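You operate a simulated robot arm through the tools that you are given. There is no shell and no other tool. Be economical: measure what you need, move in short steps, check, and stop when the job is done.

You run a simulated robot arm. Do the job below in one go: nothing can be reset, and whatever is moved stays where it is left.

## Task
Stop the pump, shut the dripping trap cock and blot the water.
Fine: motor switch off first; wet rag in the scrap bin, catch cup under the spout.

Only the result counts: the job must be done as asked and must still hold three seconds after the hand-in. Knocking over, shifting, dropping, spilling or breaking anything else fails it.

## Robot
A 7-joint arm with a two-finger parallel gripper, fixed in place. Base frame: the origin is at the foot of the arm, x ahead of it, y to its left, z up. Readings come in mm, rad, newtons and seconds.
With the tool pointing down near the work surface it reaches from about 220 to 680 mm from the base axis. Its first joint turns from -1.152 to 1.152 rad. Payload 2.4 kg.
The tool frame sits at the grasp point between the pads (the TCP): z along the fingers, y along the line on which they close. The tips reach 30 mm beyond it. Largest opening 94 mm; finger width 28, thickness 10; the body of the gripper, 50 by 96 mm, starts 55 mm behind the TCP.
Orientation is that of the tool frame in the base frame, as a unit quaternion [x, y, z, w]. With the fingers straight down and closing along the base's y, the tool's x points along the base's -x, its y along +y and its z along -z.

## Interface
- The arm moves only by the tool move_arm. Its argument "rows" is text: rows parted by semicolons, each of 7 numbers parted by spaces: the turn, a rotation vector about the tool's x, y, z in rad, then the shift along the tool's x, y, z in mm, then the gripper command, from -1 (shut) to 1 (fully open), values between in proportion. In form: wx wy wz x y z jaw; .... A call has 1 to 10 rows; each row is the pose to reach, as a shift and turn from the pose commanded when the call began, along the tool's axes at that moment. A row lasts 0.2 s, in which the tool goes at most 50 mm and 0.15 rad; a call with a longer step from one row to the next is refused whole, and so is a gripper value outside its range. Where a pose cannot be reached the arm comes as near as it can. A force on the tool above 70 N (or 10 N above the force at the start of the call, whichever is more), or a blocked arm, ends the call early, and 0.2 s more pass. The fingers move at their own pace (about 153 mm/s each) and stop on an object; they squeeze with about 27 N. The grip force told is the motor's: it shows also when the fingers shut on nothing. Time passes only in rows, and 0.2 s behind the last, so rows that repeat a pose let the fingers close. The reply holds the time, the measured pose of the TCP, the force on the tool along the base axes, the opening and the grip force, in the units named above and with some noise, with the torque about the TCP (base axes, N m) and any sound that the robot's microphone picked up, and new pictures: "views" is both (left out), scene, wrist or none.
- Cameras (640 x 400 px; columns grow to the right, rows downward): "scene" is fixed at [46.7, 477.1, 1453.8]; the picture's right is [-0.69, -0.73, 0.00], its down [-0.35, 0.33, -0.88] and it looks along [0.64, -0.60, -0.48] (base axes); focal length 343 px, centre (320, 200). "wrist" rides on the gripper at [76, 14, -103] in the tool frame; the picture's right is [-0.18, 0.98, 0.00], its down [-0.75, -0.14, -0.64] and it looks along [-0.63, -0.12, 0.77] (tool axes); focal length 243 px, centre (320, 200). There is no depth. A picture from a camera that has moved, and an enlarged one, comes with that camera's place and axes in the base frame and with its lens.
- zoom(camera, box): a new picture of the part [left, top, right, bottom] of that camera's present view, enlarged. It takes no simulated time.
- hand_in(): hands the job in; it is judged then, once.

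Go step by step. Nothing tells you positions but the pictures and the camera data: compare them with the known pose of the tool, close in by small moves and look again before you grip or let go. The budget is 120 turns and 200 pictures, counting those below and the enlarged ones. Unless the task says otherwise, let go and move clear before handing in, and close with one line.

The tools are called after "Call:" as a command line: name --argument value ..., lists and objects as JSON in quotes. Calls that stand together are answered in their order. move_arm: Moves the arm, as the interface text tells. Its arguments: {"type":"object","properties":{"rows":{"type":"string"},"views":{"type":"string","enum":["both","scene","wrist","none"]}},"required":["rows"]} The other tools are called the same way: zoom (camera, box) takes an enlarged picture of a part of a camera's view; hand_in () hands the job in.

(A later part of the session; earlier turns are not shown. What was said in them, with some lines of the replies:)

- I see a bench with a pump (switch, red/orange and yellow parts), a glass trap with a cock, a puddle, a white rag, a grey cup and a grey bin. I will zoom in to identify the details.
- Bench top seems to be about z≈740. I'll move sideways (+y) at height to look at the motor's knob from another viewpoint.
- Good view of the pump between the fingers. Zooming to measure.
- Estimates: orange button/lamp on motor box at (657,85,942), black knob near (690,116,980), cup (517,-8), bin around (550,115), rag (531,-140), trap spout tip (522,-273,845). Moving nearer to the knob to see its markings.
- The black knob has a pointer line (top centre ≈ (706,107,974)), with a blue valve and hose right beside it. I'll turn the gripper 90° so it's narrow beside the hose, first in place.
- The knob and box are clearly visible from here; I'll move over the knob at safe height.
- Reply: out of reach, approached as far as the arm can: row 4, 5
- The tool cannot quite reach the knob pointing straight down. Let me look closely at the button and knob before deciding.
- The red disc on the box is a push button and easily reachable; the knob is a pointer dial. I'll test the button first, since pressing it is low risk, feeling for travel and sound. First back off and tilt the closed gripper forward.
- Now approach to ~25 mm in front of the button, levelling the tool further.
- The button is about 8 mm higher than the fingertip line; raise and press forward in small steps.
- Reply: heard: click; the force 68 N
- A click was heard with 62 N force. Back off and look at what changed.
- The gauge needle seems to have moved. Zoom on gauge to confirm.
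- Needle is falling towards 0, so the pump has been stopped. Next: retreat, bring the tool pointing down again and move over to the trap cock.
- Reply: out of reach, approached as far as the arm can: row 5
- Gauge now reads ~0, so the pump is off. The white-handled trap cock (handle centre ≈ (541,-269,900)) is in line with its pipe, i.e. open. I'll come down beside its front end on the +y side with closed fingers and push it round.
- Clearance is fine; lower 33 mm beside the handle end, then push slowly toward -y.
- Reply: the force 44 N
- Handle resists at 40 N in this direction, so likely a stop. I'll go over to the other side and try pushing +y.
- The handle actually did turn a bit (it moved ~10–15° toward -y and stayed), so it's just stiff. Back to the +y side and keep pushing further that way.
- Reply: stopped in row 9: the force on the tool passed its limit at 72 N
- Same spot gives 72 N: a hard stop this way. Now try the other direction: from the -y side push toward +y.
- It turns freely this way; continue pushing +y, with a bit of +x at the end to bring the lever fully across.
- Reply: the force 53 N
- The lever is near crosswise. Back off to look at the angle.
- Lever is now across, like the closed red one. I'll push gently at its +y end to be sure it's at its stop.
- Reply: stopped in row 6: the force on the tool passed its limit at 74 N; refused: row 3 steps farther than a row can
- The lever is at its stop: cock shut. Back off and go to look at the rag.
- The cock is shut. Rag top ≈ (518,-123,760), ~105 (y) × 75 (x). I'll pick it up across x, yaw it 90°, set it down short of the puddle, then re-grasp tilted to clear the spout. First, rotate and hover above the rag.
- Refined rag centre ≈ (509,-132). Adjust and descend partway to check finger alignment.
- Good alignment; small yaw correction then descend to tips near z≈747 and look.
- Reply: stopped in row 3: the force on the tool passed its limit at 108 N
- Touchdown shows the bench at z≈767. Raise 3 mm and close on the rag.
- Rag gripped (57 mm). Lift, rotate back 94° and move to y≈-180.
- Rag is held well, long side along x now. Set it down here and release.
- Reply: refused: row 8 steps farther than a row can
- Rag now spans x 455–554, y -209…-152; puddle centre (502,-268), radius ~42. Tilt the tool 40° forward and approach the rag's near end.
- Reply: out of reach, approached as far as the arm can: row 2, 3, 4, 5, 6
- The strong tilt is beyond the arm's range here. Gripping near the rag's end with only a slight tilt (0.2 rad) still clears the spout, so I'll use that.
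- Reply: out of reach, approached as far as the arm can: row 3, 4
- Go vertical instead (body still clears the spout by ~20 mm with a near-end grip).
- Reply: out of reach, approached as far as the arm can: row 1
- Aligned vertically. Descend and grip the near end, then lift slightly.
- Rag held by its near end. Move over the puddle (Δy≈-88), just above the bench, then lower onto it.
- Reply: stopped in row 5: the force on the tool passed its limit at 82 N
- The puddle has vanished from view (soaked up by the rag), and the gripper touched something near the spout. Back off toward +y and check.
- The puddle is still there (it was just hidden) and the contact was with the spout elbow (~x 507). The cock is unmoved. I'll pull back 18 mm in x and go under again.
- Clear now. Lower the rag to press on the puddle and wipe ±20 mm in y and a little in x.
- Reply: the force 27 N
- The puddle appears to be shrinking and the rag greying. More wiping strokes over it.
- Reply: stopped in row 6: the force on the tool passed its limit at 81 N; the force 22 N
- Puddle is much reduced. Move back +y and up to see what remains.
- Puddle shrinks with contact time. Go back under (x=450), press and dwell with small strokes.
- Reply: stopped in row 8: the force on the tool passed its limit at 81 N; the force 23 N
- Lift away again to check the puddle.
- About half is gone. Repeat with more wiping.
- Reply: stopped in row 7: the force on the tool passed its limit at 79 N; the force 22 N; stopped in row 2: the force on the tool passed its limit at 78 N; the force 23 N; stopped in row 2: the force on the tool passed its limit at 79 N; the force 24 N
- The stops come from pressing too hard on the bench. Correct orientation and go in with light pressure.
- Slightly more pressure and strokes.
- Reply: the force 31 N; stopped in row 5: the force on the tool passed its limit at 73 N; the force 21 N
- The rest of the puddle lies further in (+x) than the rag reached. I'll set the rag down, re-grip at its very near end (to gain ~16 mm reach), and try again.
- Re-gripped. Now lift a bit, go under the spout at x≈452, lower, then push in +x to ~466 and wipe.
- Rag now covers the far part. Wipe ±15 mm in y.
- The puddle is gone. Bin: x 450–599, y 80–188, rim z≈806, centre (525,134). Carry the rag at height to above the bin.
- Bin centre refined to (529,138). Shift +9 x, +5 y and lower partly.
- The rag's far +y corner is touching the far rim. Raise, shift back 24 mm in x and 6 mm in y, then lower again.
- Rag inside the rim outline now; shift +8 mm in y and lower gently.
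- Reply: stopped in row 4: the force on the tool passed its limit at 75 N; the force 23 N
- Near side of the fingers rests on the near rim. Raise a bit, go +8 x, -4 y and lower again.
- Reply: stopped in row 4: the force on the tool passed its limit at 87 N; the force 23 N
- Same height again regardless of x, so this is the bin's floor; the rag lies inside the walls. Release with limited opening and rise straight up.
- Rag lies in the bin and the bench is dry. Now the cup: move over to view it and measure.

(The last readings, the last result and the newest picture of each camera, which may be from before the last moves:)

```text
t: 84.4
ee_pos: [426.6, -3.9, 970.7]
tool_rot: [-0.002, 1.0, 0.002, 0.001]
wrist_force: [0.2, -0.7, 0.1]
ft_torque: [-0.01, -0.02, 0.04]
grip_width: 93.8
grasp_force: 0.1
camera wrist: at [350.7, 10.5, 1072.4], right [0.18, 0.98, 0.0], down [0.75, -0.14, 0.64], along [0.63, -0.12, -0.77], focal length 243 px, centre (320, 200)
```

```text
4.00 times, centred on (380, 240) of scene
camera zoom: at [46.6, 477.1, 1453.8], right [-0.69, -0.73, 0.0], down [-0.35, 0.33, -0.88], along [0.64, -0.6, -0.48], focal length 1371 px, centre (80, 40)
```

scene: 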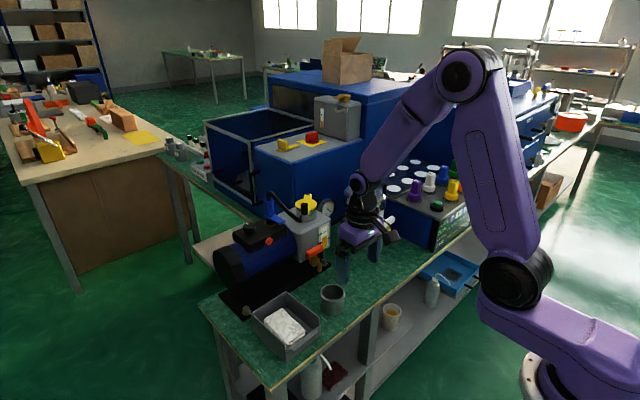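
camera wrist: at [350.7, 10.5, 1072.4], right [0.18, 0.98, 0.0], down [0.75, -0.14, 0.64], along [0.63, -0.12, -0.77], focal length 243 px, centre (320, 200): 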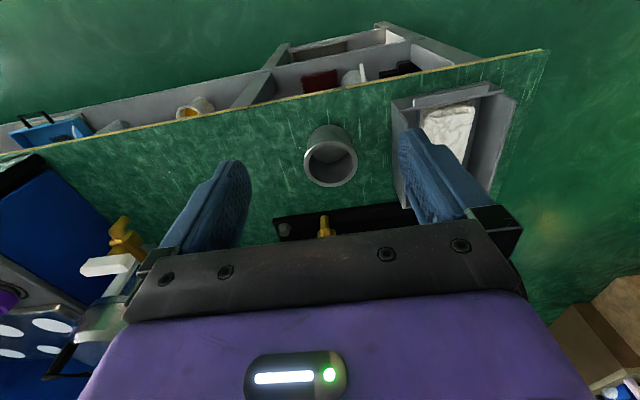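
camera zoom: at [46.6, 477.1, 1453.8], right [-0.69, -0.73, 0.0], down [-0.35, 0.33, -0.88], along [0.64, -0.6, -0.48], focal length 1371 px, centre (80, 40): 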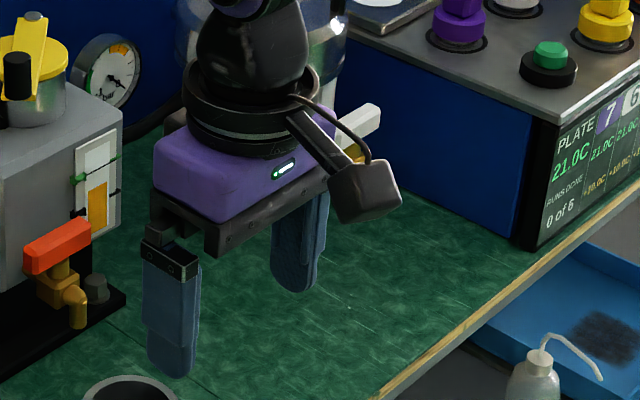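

Cup centre ≈ (502,0), rim z≈821, rim diameter ≈64 mm. I'll move above it (TCP slightly on the near side) and look before lowering.

Call:
move_arm --rows "0 0 0 -25 1 20 1;0 0 0 -50 3 45 1;0 0 0 -64 3 75 1;0 0 0 -64 3 95 1" --views "both"

Call:
zoom --camera "scene" --box '[300, 240, 370, 320]'

```text
t: 85.4
ee_pos: [493.1, 0.6, 875.0]
tool_rot: [0.0, 1.0, 0.001, 0.001]
wrist_force: [0.2, 0.5, -0.4]
ft_torque: [0.0, 0.01, 0.0]
grip_width: 94.4
grasp_force: 0.0
camera wrist: at [417.1, 15.0, 975.9], right [0.18, 0.98, 0.0], down [0.75, -0.14, 0.64], along [0.63, -0.12, -0.77], focal length 243 px, centre (320, 200)
```

scene: 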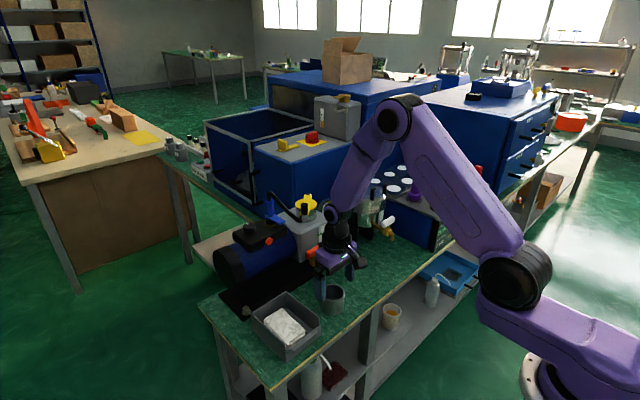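
wrist: 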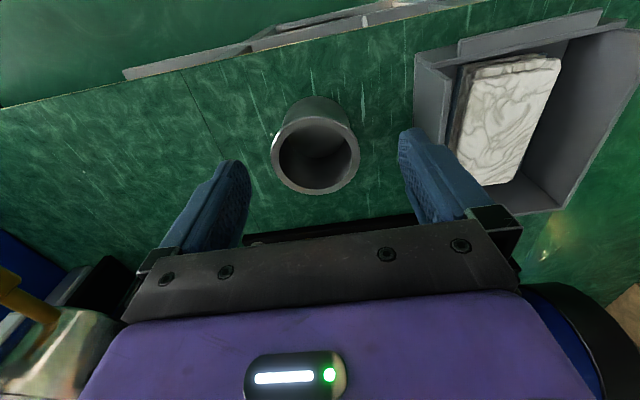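

```text
5.00 times, centred on (335, 280) of scene
camera zoom: at [46.7, 477.1, 1453.8], right [-0.69, -0.73, 0.0], down [-0.35, 0.33, -0.88], along [0.64, -0.6, -0.48], focal length 1714 px, centre (245, -200)
```

zoom: 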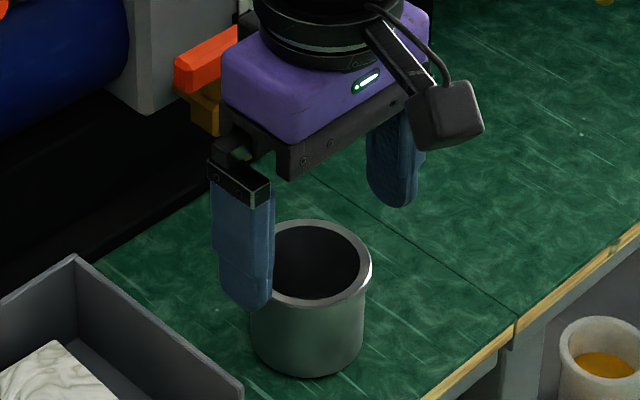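

Aligned; shift -4 y and lower over the cup, then grip.

Call:
move_arm --rows "0 0 0 0 -4 25 1;0 0 0 0 -4 50 1;0 0 0 0 -4 66 1;0 0 0 0 -4 66 0.6;0 0 0 0 -4 66 0;0 0 0 0 -4 66 -0.5;0 0 0 0 -4 66 -0.5" --views "wrist"

Call:
zoom --camera "scene" --box '[300, 240, 370, 320]'

```text
t: 87.0
ee_pos: [491.8, -3.7, 808.2]
tool_rot: [-0.001, 1.0, 0.0, 0.001]
wrist_force: [-2.4, 0.0, -0.2]
ft_torque: [-0.01, -0.17, 0.01]
grip_width: 36.6
grasp_force: 16.6
camera wrist: at [416.0, 11.0, 910.7], right [0.18, 0.98, 0.0], down [0.75, -0.14, 0.64], along [0.63, -0.12, -0.77], focal length 243 px, centre (320, 200)
```

wrist: 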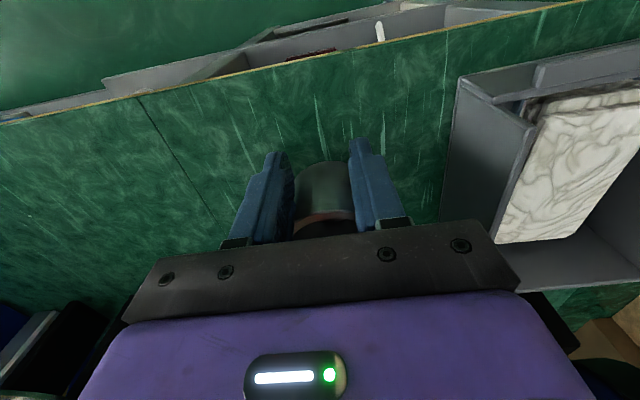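

```text
5.00 times, centred on (335, 280) of scene
camera zoom: at [46.6, 477.1, 1453.8], right [-0.69, -0.73, 0.0], down [-0.35, 0.33, -0.88], along [0.64, -0.6, -0.48], focal length 1714 px, centre (245, -200)
```

zoom: 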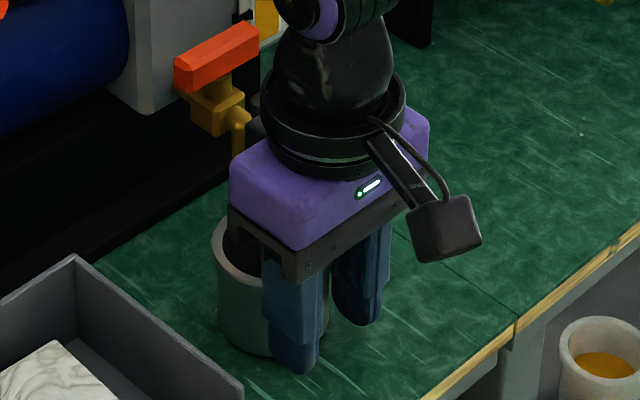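

The cup slipped forward a little out of the chord grip (still upright). Open, advance to be more centred, and check.

Call:
move_arm --rows "0 0 0 1 0 0 0.3;0 0 0 1 0 0 1;0 0 0 1 0 0 1;0 0 0 -10 0 0 1;0 0 0 -20 0 0 1;0 0 0 -28 0 0 1" --views "wrist"

Call:
zoom --camera "scene" --box '[300, 240, 370, 320]'

```text
t: 88.4
ee_pos: [519.4, -4.3, 811.2]
tool_rot: [0.0, 1.0, 0.001, 0.001]
wrist_force: [1.0, -0.3, -0.2]
ft_torque: [0.01, -0.03, -0.01]
grip_width: 94.0
grasp_force: 0.1
camera wrist: at [443.8, 9.5, 912.7], right [0.18, 0.98, 0.0], down [0.75, -0.14, 0.64], along [0.63, -0.12, -0.77], focal length 243 px, centre (320, 200)
```

wrist: 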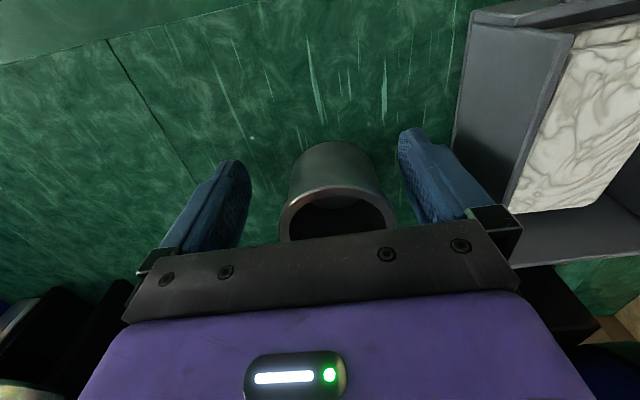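

```text
5.00 times, centred on (335, 280) of scene
camera zoom: at [46.7, 477.1, 1453.8], right [-0.69, -0.73, 0.0], down [-0.35, 0.33, -0.88], along [0.64, -0.6, -0.48], focal length 1714 px, centre (245, -200)
```

zoom: 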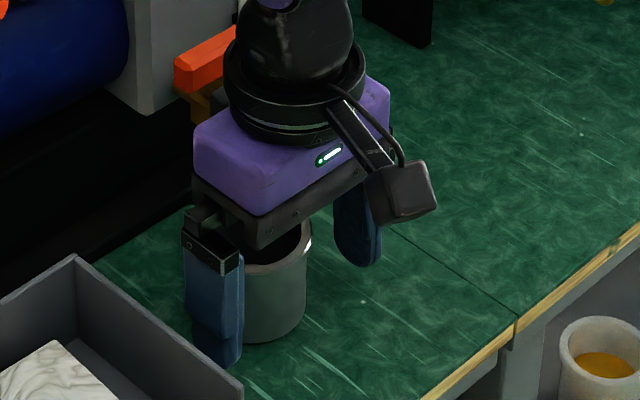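

Cup centre now ≈ (535,1). Advance 9 mm more, shift +4 y, and grip.

Call:
move_arm --rows "0 0 0 -9 4 0 1;0 0 0 -9 4 0 0.5;0 0 0 -9 4 0 0;0 0 0 -9 4 0 -0.5;0 0 0 -9 4 0 -1;0 0 0 -9 4 0 -1" --views "both"

Call:
zoom --camera "scene" --box '[300, 240, 370, 320]'

```text
t: 89.8
ee_pos: [529.5, 1.3, 810.3]
tool_rot: [0.0, 1.0, 0.001, 0.002]
wrist_force: [-0.1, -3.3, 3.0]
ft_torque: [0.0, -0.02, -0.05]
grip_width: 60.6
grasp_force: 27.4
camera wrist: at [452.8, 14.3, 912.2], right [0.18, 0.98, 0.0], down [0.75, -0.14, 0.64], along [0.63, -0.12, -0.76], focal length 243 px, centre (320, 200)
```

scene: 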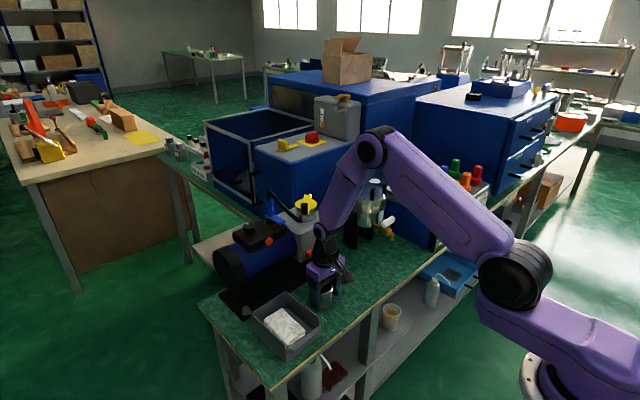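
wrist: 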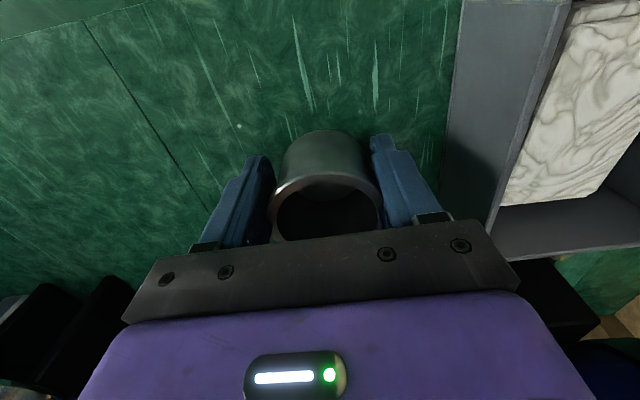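

```text
5.00 times, centred on (335, 280) of scene
camera zoom: at [46.6, 477.0, 1453.9], right [-0.69, -0.73, 0.0], down [-0.35, 0.33, -0.88], along [0.64, -0.6, -0.48], focal length 1714 px, centre (245, -200)
```

zoom: 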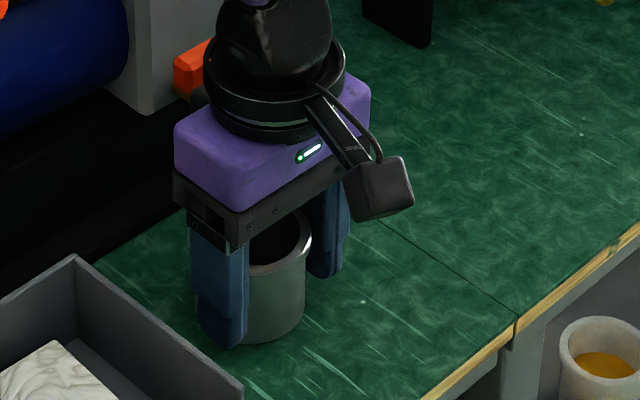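

Firm grip on the cup (60.6 mm). Lift 20 mm, pull back to x≈463, and carry to y≈-269 in front of the spout.

Call:
move_arm --rows "0 0 0 0 0 -10 -1;0 0 0 0 0 -20 -1;0 0 0 20 -5 -20 -1;0 0 0 45 -20 -20 -1;0 0 0 66 -50 -20 -1;0 0 0 66 -85 -20 -1;0 0 0 66 -120 -20 -1;0 0 0 66 -150 -20 -1;0 0 0 66 -180 -20 -1;0 0 0 66 -205 -20 -1" --views "both"

Call:
zoom --camera "scene" --box '[340, 190, 420, 290]'

```text
t: 92.0
ee_pos: [461.5, -205.0, 831.0]
tool_rot: [-0.001, 1.0, 0.001, 0.0]
wrist_force: [0.2, -0.3, -0.3]
ft_torque: [-0.01, -0.01, 0.0]
grip_width: 60.3
grasp_force: 26.6
camera wrist: at [385.9, -191.3, 931.7], right [0.18, 0.98, 0.0], down [0.75, -0.14, 0.64], along [0.63, -0.12, -0.77], focal length 243 px, centre (320, 200)
```

scene: 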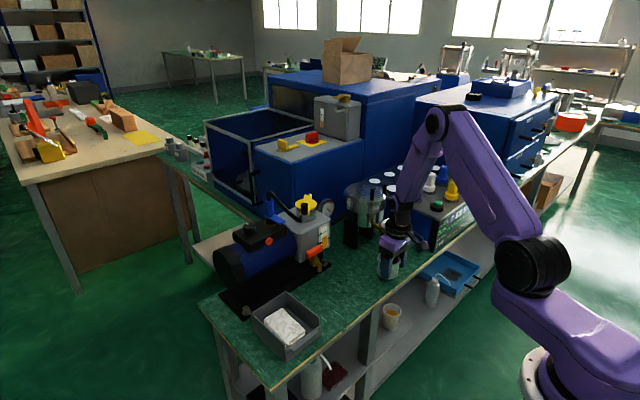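
wrist: 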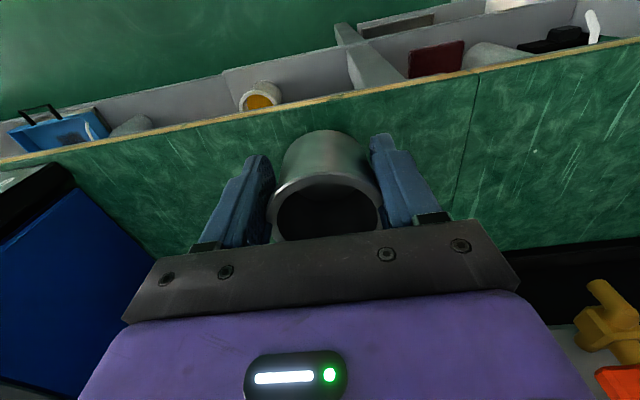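

```text
4.00 times, centred on (380, 240) of scene
camera zoom: at [46.7, 477.1, 1453.8], right [-0.69, -0.73, 0.0], down [-0.35, 0.33, -0.88], along [0.64, -0.6, -0.48], focal length 1371 px, centre (80, 40)
```

zoom: 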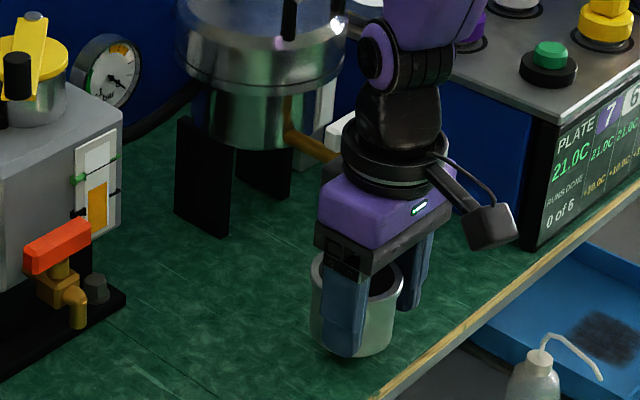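

Continue to y=-269 (x≈458), then lower to the bench.

Call:
move_arm --rows "0 0 0 3 -20 0 -1;0 0 0 3 -40 0 -1;0 0 0 3 -55 0 -1;0 0 0 3 -65 0 -1;0 0 0 3 -65 10 -1;0 0 0 3 -65 18 -1;0 0 0 3 -65 20 -1" --views "both"

Call:
zoom --camera "scene" --box '[340, 190, 420, 290]'

```text
t: 93.6
ee_pos: [460.2, -269.7, 811.0]
tool_rot: [-0.001, 1.0, 0.001, 0.001]
wrist_force: [0.1, -0.1, 2.1]
ft_torque: [0.09, -0.02, 0.04]
grip_width: 60.3
grasp_force: 27.1
camera wrist: at [383.6, -255.6, 912.3], right [0.18, 0.98, 0.0], down [0.75, -0.14, 0.64], along [0.63, -0.12, -0.77], focal length 243 px, centre (320, 200)
```

scene: 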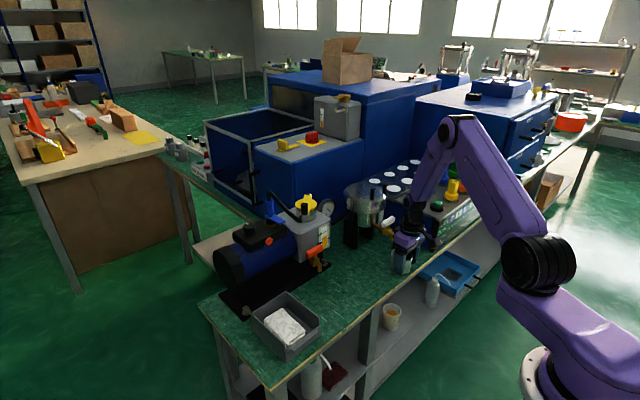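
wrist: 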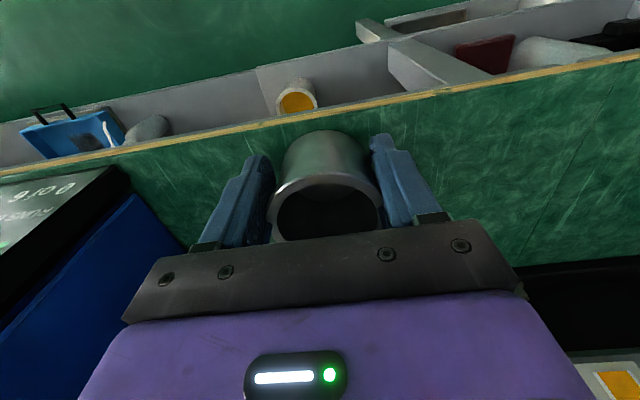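

```text
4.00 times, centred on (380, 240) of scene
camera zoom: at [46.6, 477.1, 1453.8], right [-0.69, -0.73, 0.0], down [-0.35, 0.33, -0.88], along [0.64, -0.6, -0.48], focal length 1371 px, centre (80, 40)
```

zoom: 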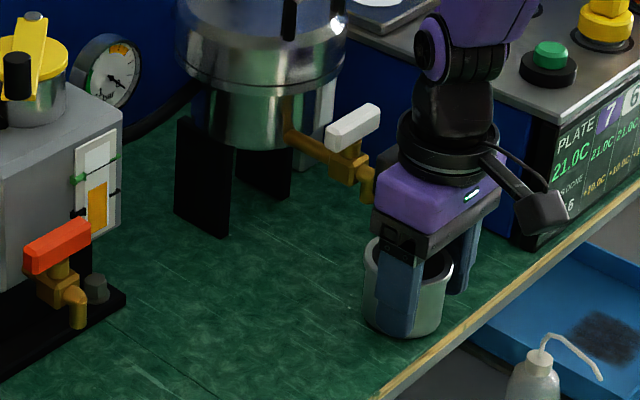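

Cup is on the bench. Release, rise, step back and form a narrow cradle behind it.

Call:
move_arm --rows "0 0 0 0 0 0 0;0 0 0 0 0 0 0.8;0 0 0 0 0 0 0.8;0 0 0 0 0 -25 0.8;0 0 0 0 0 -50 0.8;0 0 0 25 0 -60 0.8;0 0 0 55 0 -60 0;0 0 0 55 0 -60 -0.45" --views "both"

Call:
zoom --camera "scene" --box '[340, 190, 420, 290]'

```text
t: 95.4
ee_pos: [404.3, -271.3, 871.1]
tool_rot: [-0.001, 1.0, 0.001, 0.002]
wrist_force: [-0.9, 0.0, 0.1]
ft_torque: [-0.01, 0.03, 0.01]
grip_width: 25.8
grasp_force: 0.1
camera wrist: at [327.9, -256.8, 973.3], right [0.18, 0.98, 0.0], down [0.75, -0.14, 0.64], along [0.63, -0.12, -0.77], focal length 243 px, centre (320, 200)
```

scene: 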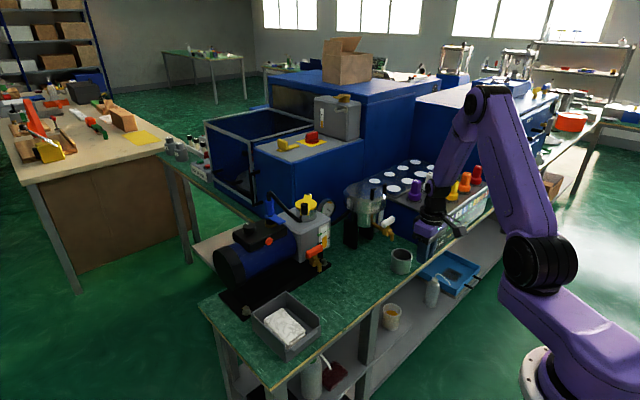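
wrist: 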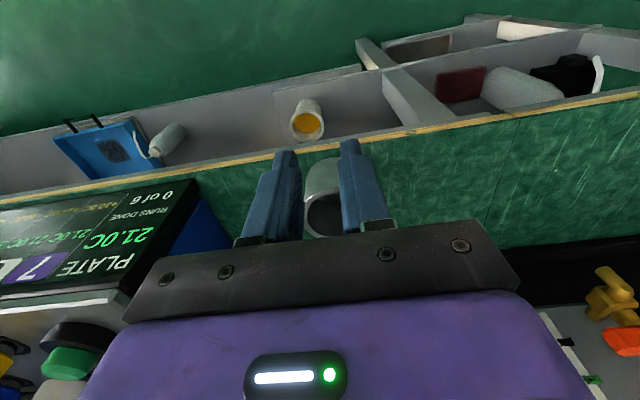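

```text
4.00 times, centred on (380, 240) of scene
camera zoom: at [46.7, 477.1, 1453.8], right [-0.69, -0.73, 0.0], down [-0.35, 0.33, -0.88], along [0.64, -0.6, -0.48], focal length 1371 px, centre (80, 40)
```

zoom: 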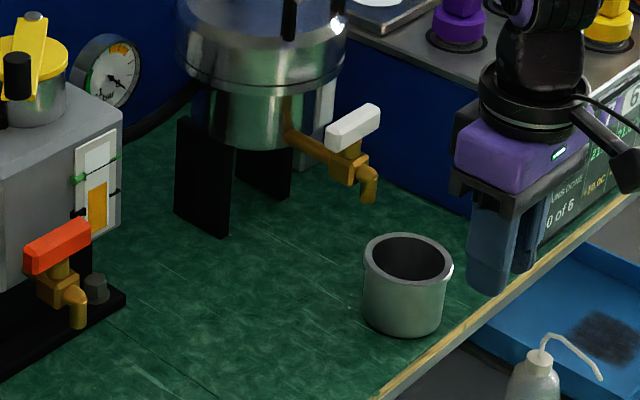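

Cup stands at about (471,-265). Lower the cradle and push it +x under the spout.

Call:
move_arm --rows "0 0 0 0 0 30 -0.45;0 0 0 0 1 58 -0.45;0 0 0 -15 1 58 -0.45;0 0 0 -23 1 58 -0.45;0 0 0 -30 1 58 -0.45;0 0 0 -36 1 58 -0.45;0 0 0 -42 1 58 -0.45;0 0 0 -48 1 58 -0.45" --views "both"

Call:
zoom --camera "scene" --box '[340, 190, 420, 290]'

```text
t: 97.2
ee_pos: [452.0, -268.7, 811.0]
tool_rot: [0.0, 1.0, 0.001, 0.001]
wrist_force: [-0.8, -0.2, -0.1]
ft_torque: [-0.03, 0.0, 0.0]
grip_width: 25.7
grasp_force: 0.1
camera wrist: at [376.0, -255.0, 913.6], right [0.18, 0.98, 0.0], down [0.75, -0.14, 0.64], along [0.63, -0.12, -0.77], focal length 243 px, centre (320, 200)
```

scene: 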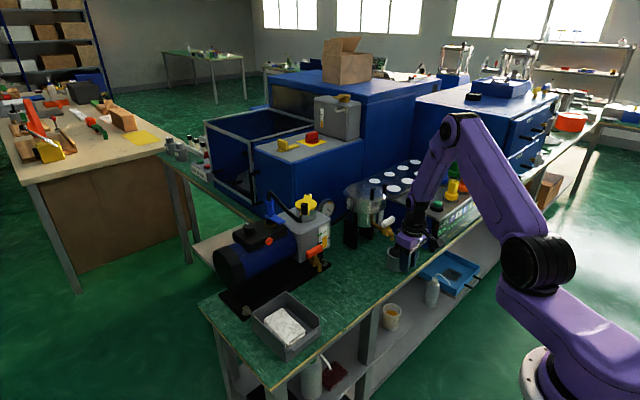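
wrist: 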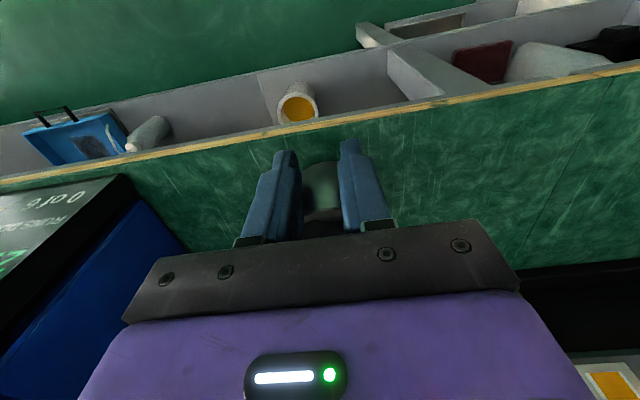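

```text
4.00 times, centred on (380, 240) of scene
camera zoom: at [46.6, 477.1, 1453.8], right [-0.69, -0.73, 0.0], down [-0.35, 0.33, -0.88], along [0.64, -0.6, -0.48], focal length 1371 px, centre (80, 40)
```

zoom: 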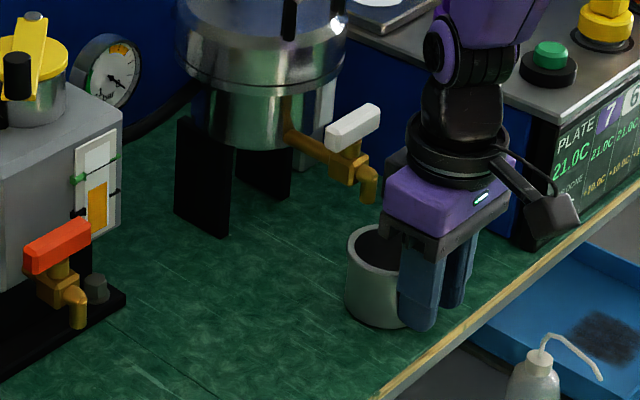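

The cup slides upright. Continue the last ~15 mm in small steps.

Call:
move_arm --rows "0 0 0 -4 0 0 -0.45;0 0 0 -8 0 0 -0.45;0 0 0 -12 0 0 -0.45;0 0 0 -15 0 0 -0.45" --views "both"

Call:
zoom --camera "scene" --box '[350, 190, 410, 270]'

```text
t: 98.2
ee_pos: [465.7, -269.1, 813.2]
tool_rot: [0.001, 1.0, 0.003, -0.001]
wrist_force: [-20.3, 2.7, 10.7]
ft_torque: [-0.17, -1.82, 0.14]
grip_width: 25.9
grasp_force: 0.1
camera wrist: at [389.2, -255.0, 914.3], right [0.19, 0.98, 0.0], down [0.76, -0.15, 0.64], along [0.63, -0.12, -0.77], focal length 243 px, centre (320, 200)
```

scene: 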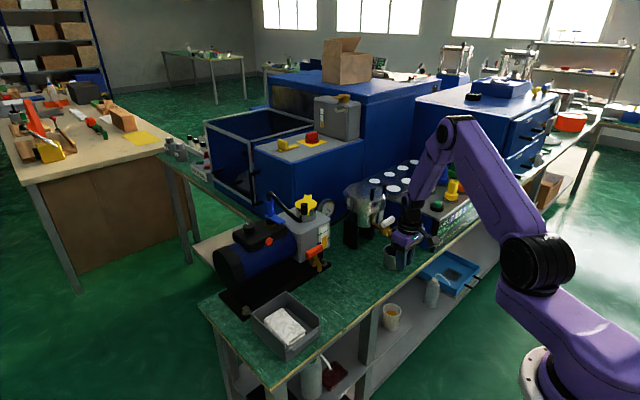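
wrist: 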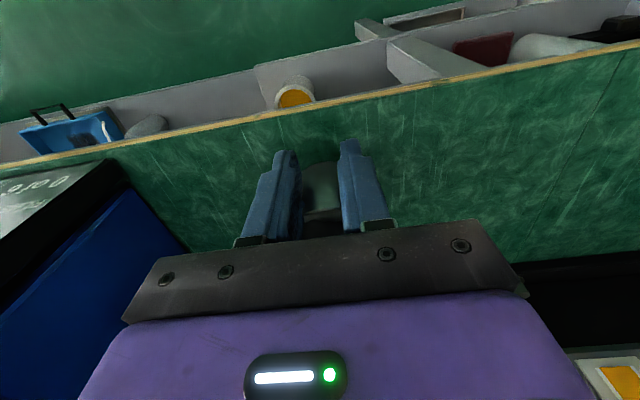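

```text
5.00 times, centred on (380, 230) of scene
camera zoom: at [46.0, 477.2, 1453.8], right [-0.69, -0.73, 0.0], down [-0.34, 0.33, -0.88], along [0.64, -0.61, -0.48], focal length 1714 px, centre (20, 50)
```

zoom: 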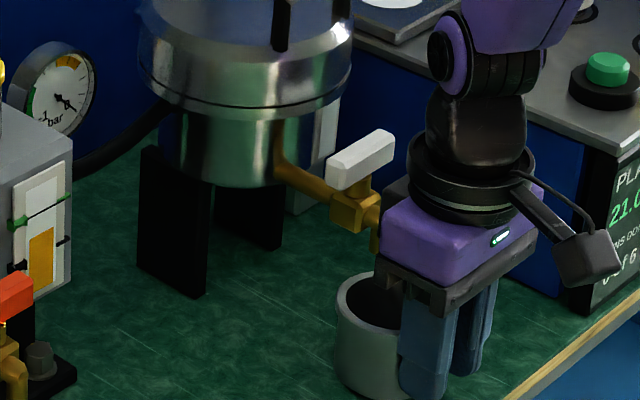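

Body now touches the spout (20 N); stop and back off to see the cup's position.

Call:
move_arm --rows "0 0 0 20 0 0 -0.45;0 0 0 60 0 0 -0.45;0 0 0 85 0 -20 -0.45;0 0 0 85 0 -60 -0.45" --views "both"

Call:
zoom --camera "scene" --box '[350, 190, 410, 270]'

Call:
zoom --camera "wrist" --box '[240, 130, 400, 240]'

```text
t: 99.2
ee_pos: [382.4, -269.2, 872.9]
tool_rot: [0.0, 1.0, 0.001, 0.002]
wrist_force: [-0.1, -0.3, 0.2]
ft_torque: [0.0, 0.03, 0.01]
grip_width: 26.1
grasp_force: 0.0
camera wrist: at [305.8, -255.1, 974.9], right [0.18, 0.98, 0.0], down [0.75, -0.14, 0.64], along [0.63, -0.12, -0.77], focal length 243 px, centre (320, 200)
```

scene: 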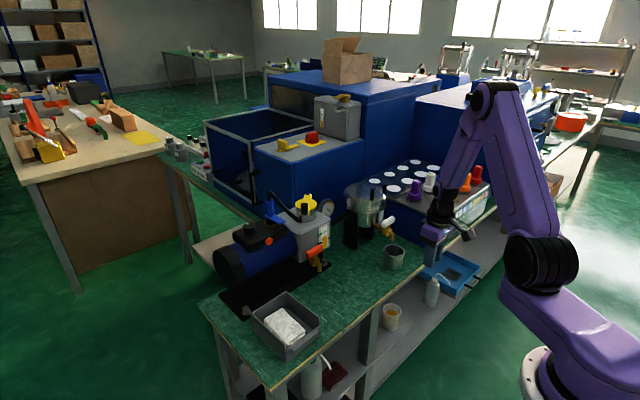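
wrist: 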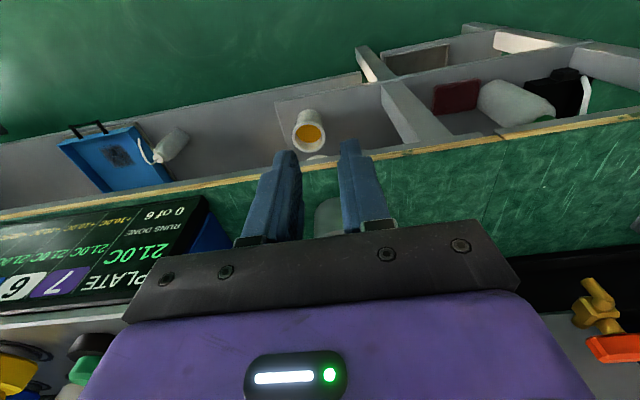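

```text
5.00 times, centred on (380, 230) of scene
camera zoom: at [46.7, 477.1, 1453.8], right [-0.69, -0.73, 0.0], down [-0.35, 0.33, -0.88], along [0.64, -0.6, -0.48], focal length 1714 px, centre (20, 50)
```

zoom: 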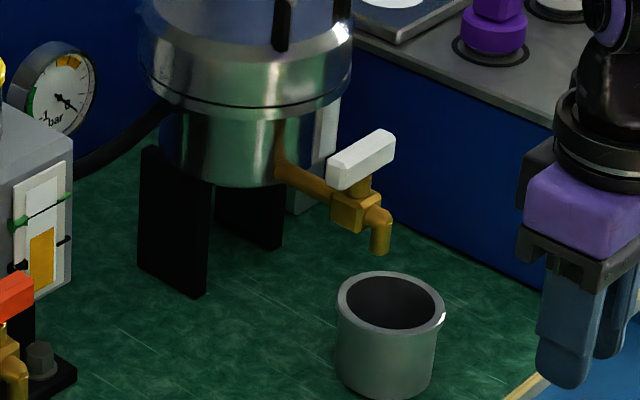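

```text
3.64 times, centred on (320, 185) of wrist
camera zoom: at [305.8, -255.1, 974.9], right [0.18, 0.98, 0.0], down [0.75, -0.14, 0.64], along [0.63, -0.12, -0.77], focal length 882 px, centre (320, 254)
```

zoom: 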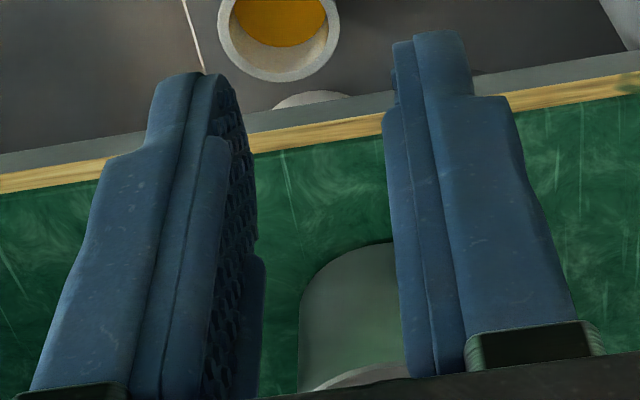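

Cup is near-under the spout; check the offset with a wrist view from above with open fingers.

Call:
move_arm --rows "0 0 0 0 0 -40 0.3;0 0 0 -15 0 -80 1;0 0 0 -40 0 -110 1;0 0 0 -60 0 -110 1" --views "wrist"

Call:
zoom --camera "wrist" --box '[260, 90, 380, 220]'

```text
t: 100.2
ee_pos: [443.1, -269.3, 982.7]
tool_rot: [0.0, 1.0, 0.002, 0.0]
wrist_force: [0.3, -0.4, -0.7]
ft_torque: [-0.04, -0.02, 0.0]
grip_width: 94.1
grasp_force: 0.1
camera wrist: at [366.9, -255.2, 1085.1], right [0.18, 0.98, 0.0], down [0.75, -0.14, 0.64], along [0.63, -0.12, -0.77], focal length 243 px, centre (320, 200)
```

wrist: 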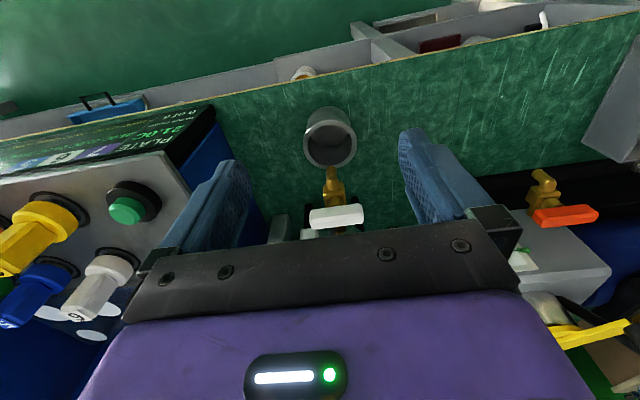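

```text
3.08 times, centred on (320, 155) of wrist
camera zoom: at [366.9, -255.2, 1085.1], right [0.18, 0.98, 0.0], down [0.75, -0.14, 0.64], along [0.63, -0.12, -0.77], focal length 746 px, centre (320, 338)
```

zoom: 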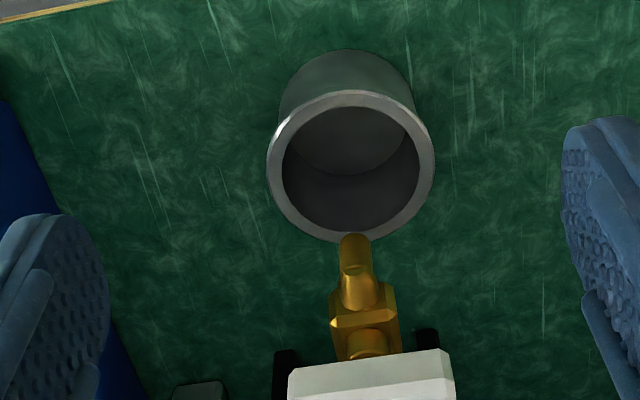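

In x the spout is ~19 mm off the cup centre (inner radius ~26), y is aligned. I'll push ~12 mm more, with the fingers higher (tips just below rim) so the gripper body passes above the spout elbow.

Call:
move_arm --rows "0 0 0 20 -1 25 0;0 0 0 40 -1 55 -0.45;0 0 0 40 -1 95 -0.45;0 0 0 40 -1 130 -0.45;0 0 0 40 -1 147 -0.45;0 0 0 20 -1 147 -0.45;0 0 0 0 -1 147 -0.45;0 0 0 -12 -1 147 -0.45" --views "scene"

Call:
zoom --camera "scene" --box '[350, 190, 410, 270]'

```text
t: 102.0
ee_pos: [455.7, -269.2, 835.2]
tool_rot: [0.0, 1.0, 0.001, 0.001]
wrist_force: [-0.2, -0.1, -0.5]
ft_torque: [0.0, 0.03, -0.01]
grip_width: 25.6
grasp_force: 0.0
```

scene: 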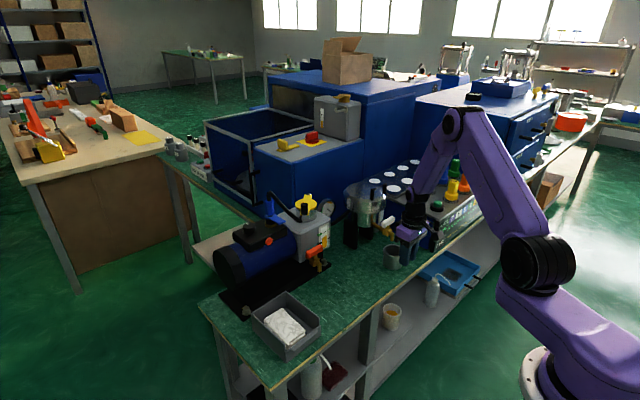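

```text
5.00 times, centred on (380, 230) of scene
camera zoom: at [46.7, 477.1, 1453.8], right [-0.69, -0.73, 0.0], down [-0.35, 0.33, -0.88], along [0.64, -0.6, -0.48], focal length 1714 px, centre (20, 50)
```

zoom: 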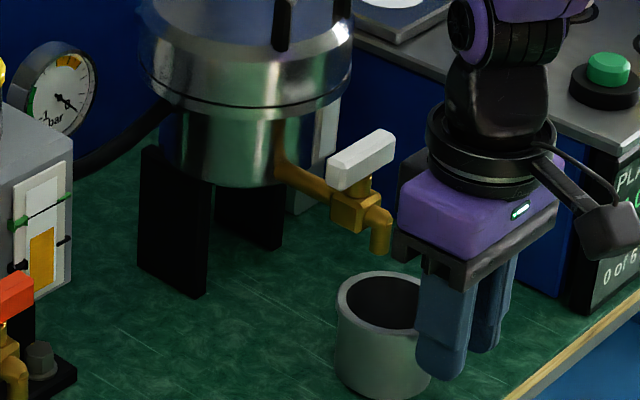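

Clear of the elbow; push slowly another ~22 mm.

Call:
move_arm --rows "0 0 0 -5 0 0 -0.45;0 0 0 -9 0 0 -0.45;0 0 0 -13 0 0 -0.45;0 0 0 -17 0 0 -0.45;0 0 0 -20 0 0 -0.45;0 0 0 -23 0 0 -0.45" --views "scene"

Call:
zoom --camera "scene" --box '[350, 190, 410, 270]'

```text
t: 103.4
ee_pos: [478.2, -269.7, 834.3]
tool_rot: [-0.001, 1.0, 0.001, 0.001]
wrist_force: [0.5, -0.8, -0.5]
ft_torque: [-0.01, 0.0, -0.01]
grip_width: 25.9
grasp_force: 0.3
```

scene: 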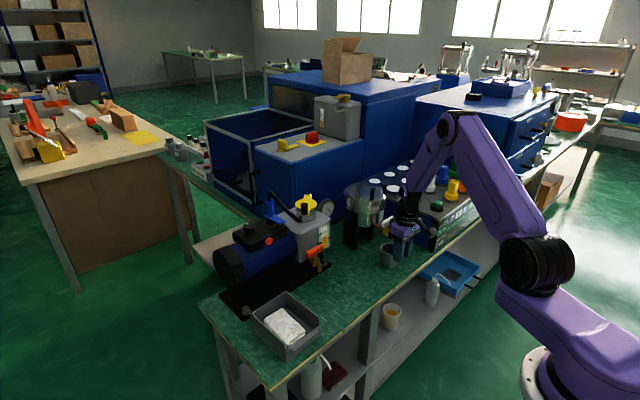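

```text
5.00 times, centred on (380, 230) of scene
camera zoom: at [46.7, 477.0, 1453.8], right [-0.69, -0.73, 0.0], down [-0.35, 0.33, -0.88], along [0.64, -0.6, -0.48], focal length 1714 px, centre (20, 50)
```

zoom: 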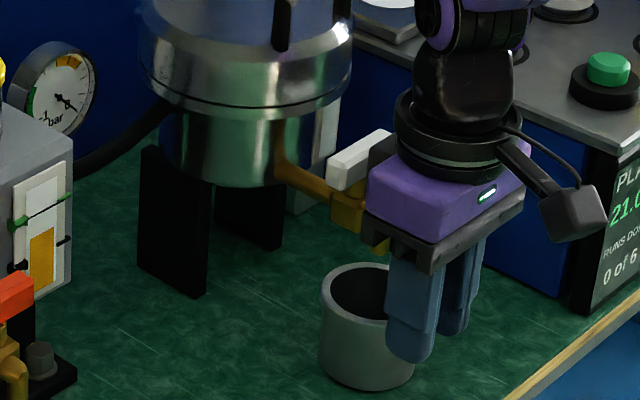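

Cup moved ~12 mm without resistance. Retreat straight back and inspect from above.

Call:
move_arm --rows "0 0 0 25 0 0 -0.45;0 0 0 60 0 0 -0.45;0 0 0 80 0 -40 -0.45;0 0 0 70 0 -85 0.3;0 0 0 50 0 -125 1;0 0 0 35 0 -148 1;0 0 0 35 0 -148 1" --views "both"

Call:
zoom --camera "wrist" --box '[260, 90, 380, 220]'

Call:
zoom --camera "scene" --box '[350, 190, 410, 270]'

```text
t: 105.0
ee_pos: [442.9, -271.3, 982.7]
tool_rot: [0.0, 1.0, 0.001, 0.001]
wrist_force: [0.4, 0.1, 0.3]
ft_torque: [-0.02, -0.04, -0.03]
grip_width: 94.0
grasp_force: 0.1
camera wrist: at [366.7, -256.9, 1084.8], right [0.18, 0.98, 0.0], down [0.75, -0.14, 0.64], along [0.63, -0.12, -0.77], focal length 243 px, centre (320, 200)
```

scene: 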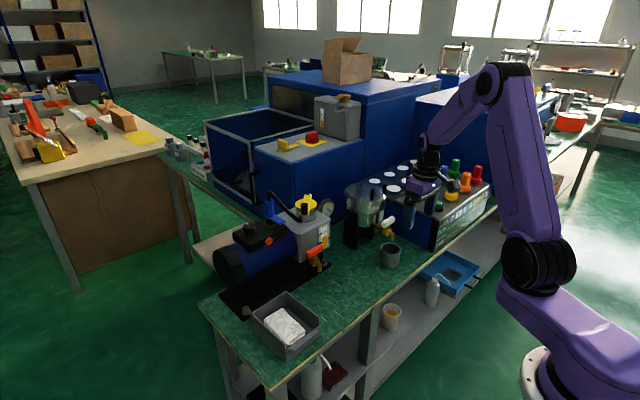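
wrist: 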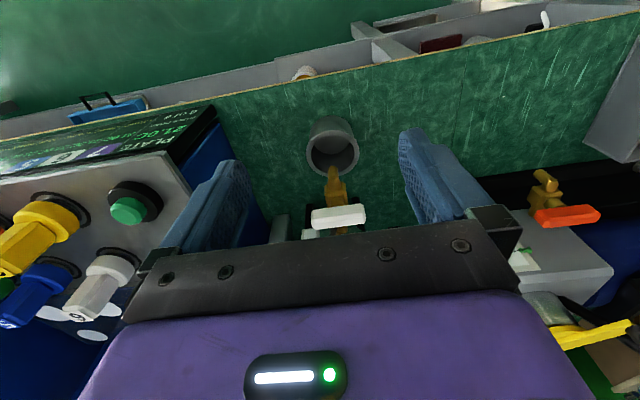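

```text
3.08 times, centred on (320, 155) of wrist
camera zoom: at [366.7, -256.9, 1084.8], right [0.18, 0.98, 0.0], down [0.75, -0.14, 0.64], along [0.63, -0.12, -0.77], focal length 746 px, centre (320, 338)
```

zoom: 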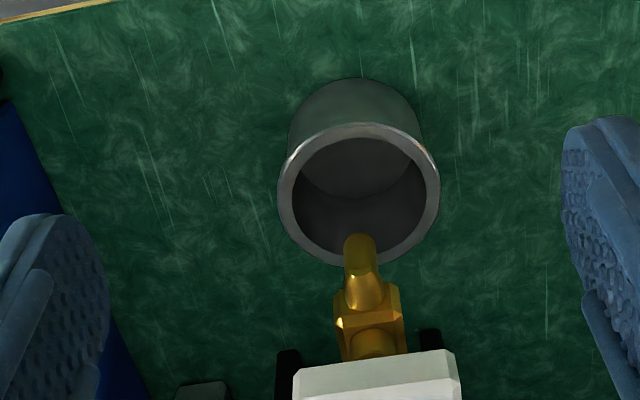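

```text
5.00 times, centred on (380, 230) of scene
camera zoom: at [46.7, 477.1, 1453.8], right [-0.69, -0.73, 0.0], down [-0.35, 0.33, -0.88], along [0.64, -0.6, -0.48], focal length 1714 px, centre (20, 50)
```

zoom: 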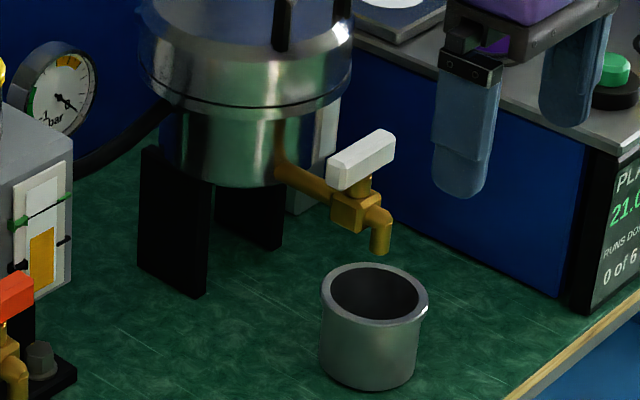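

The spout is now about 10 mm from the cup's centre, well inside the opening. The lever is crosswise, the bench is dry, the rag is in the bin, and the gauge reads about 0. The arm is clear, so I'm handing in.

Call:
hand_in

```text
The job is handed in.
```

The job is handed in: I stopped the pump first with the red button (a click, and the gauge fell to about 0), shut the trap cock against its stop, blotted the puddle dry, laid the wet rag in the scrap bin and set the catch cup under the spout. While wiping and placing the cup, the gripper bumped the spout a few times (up to about 80 N); nothing appeared to shift.
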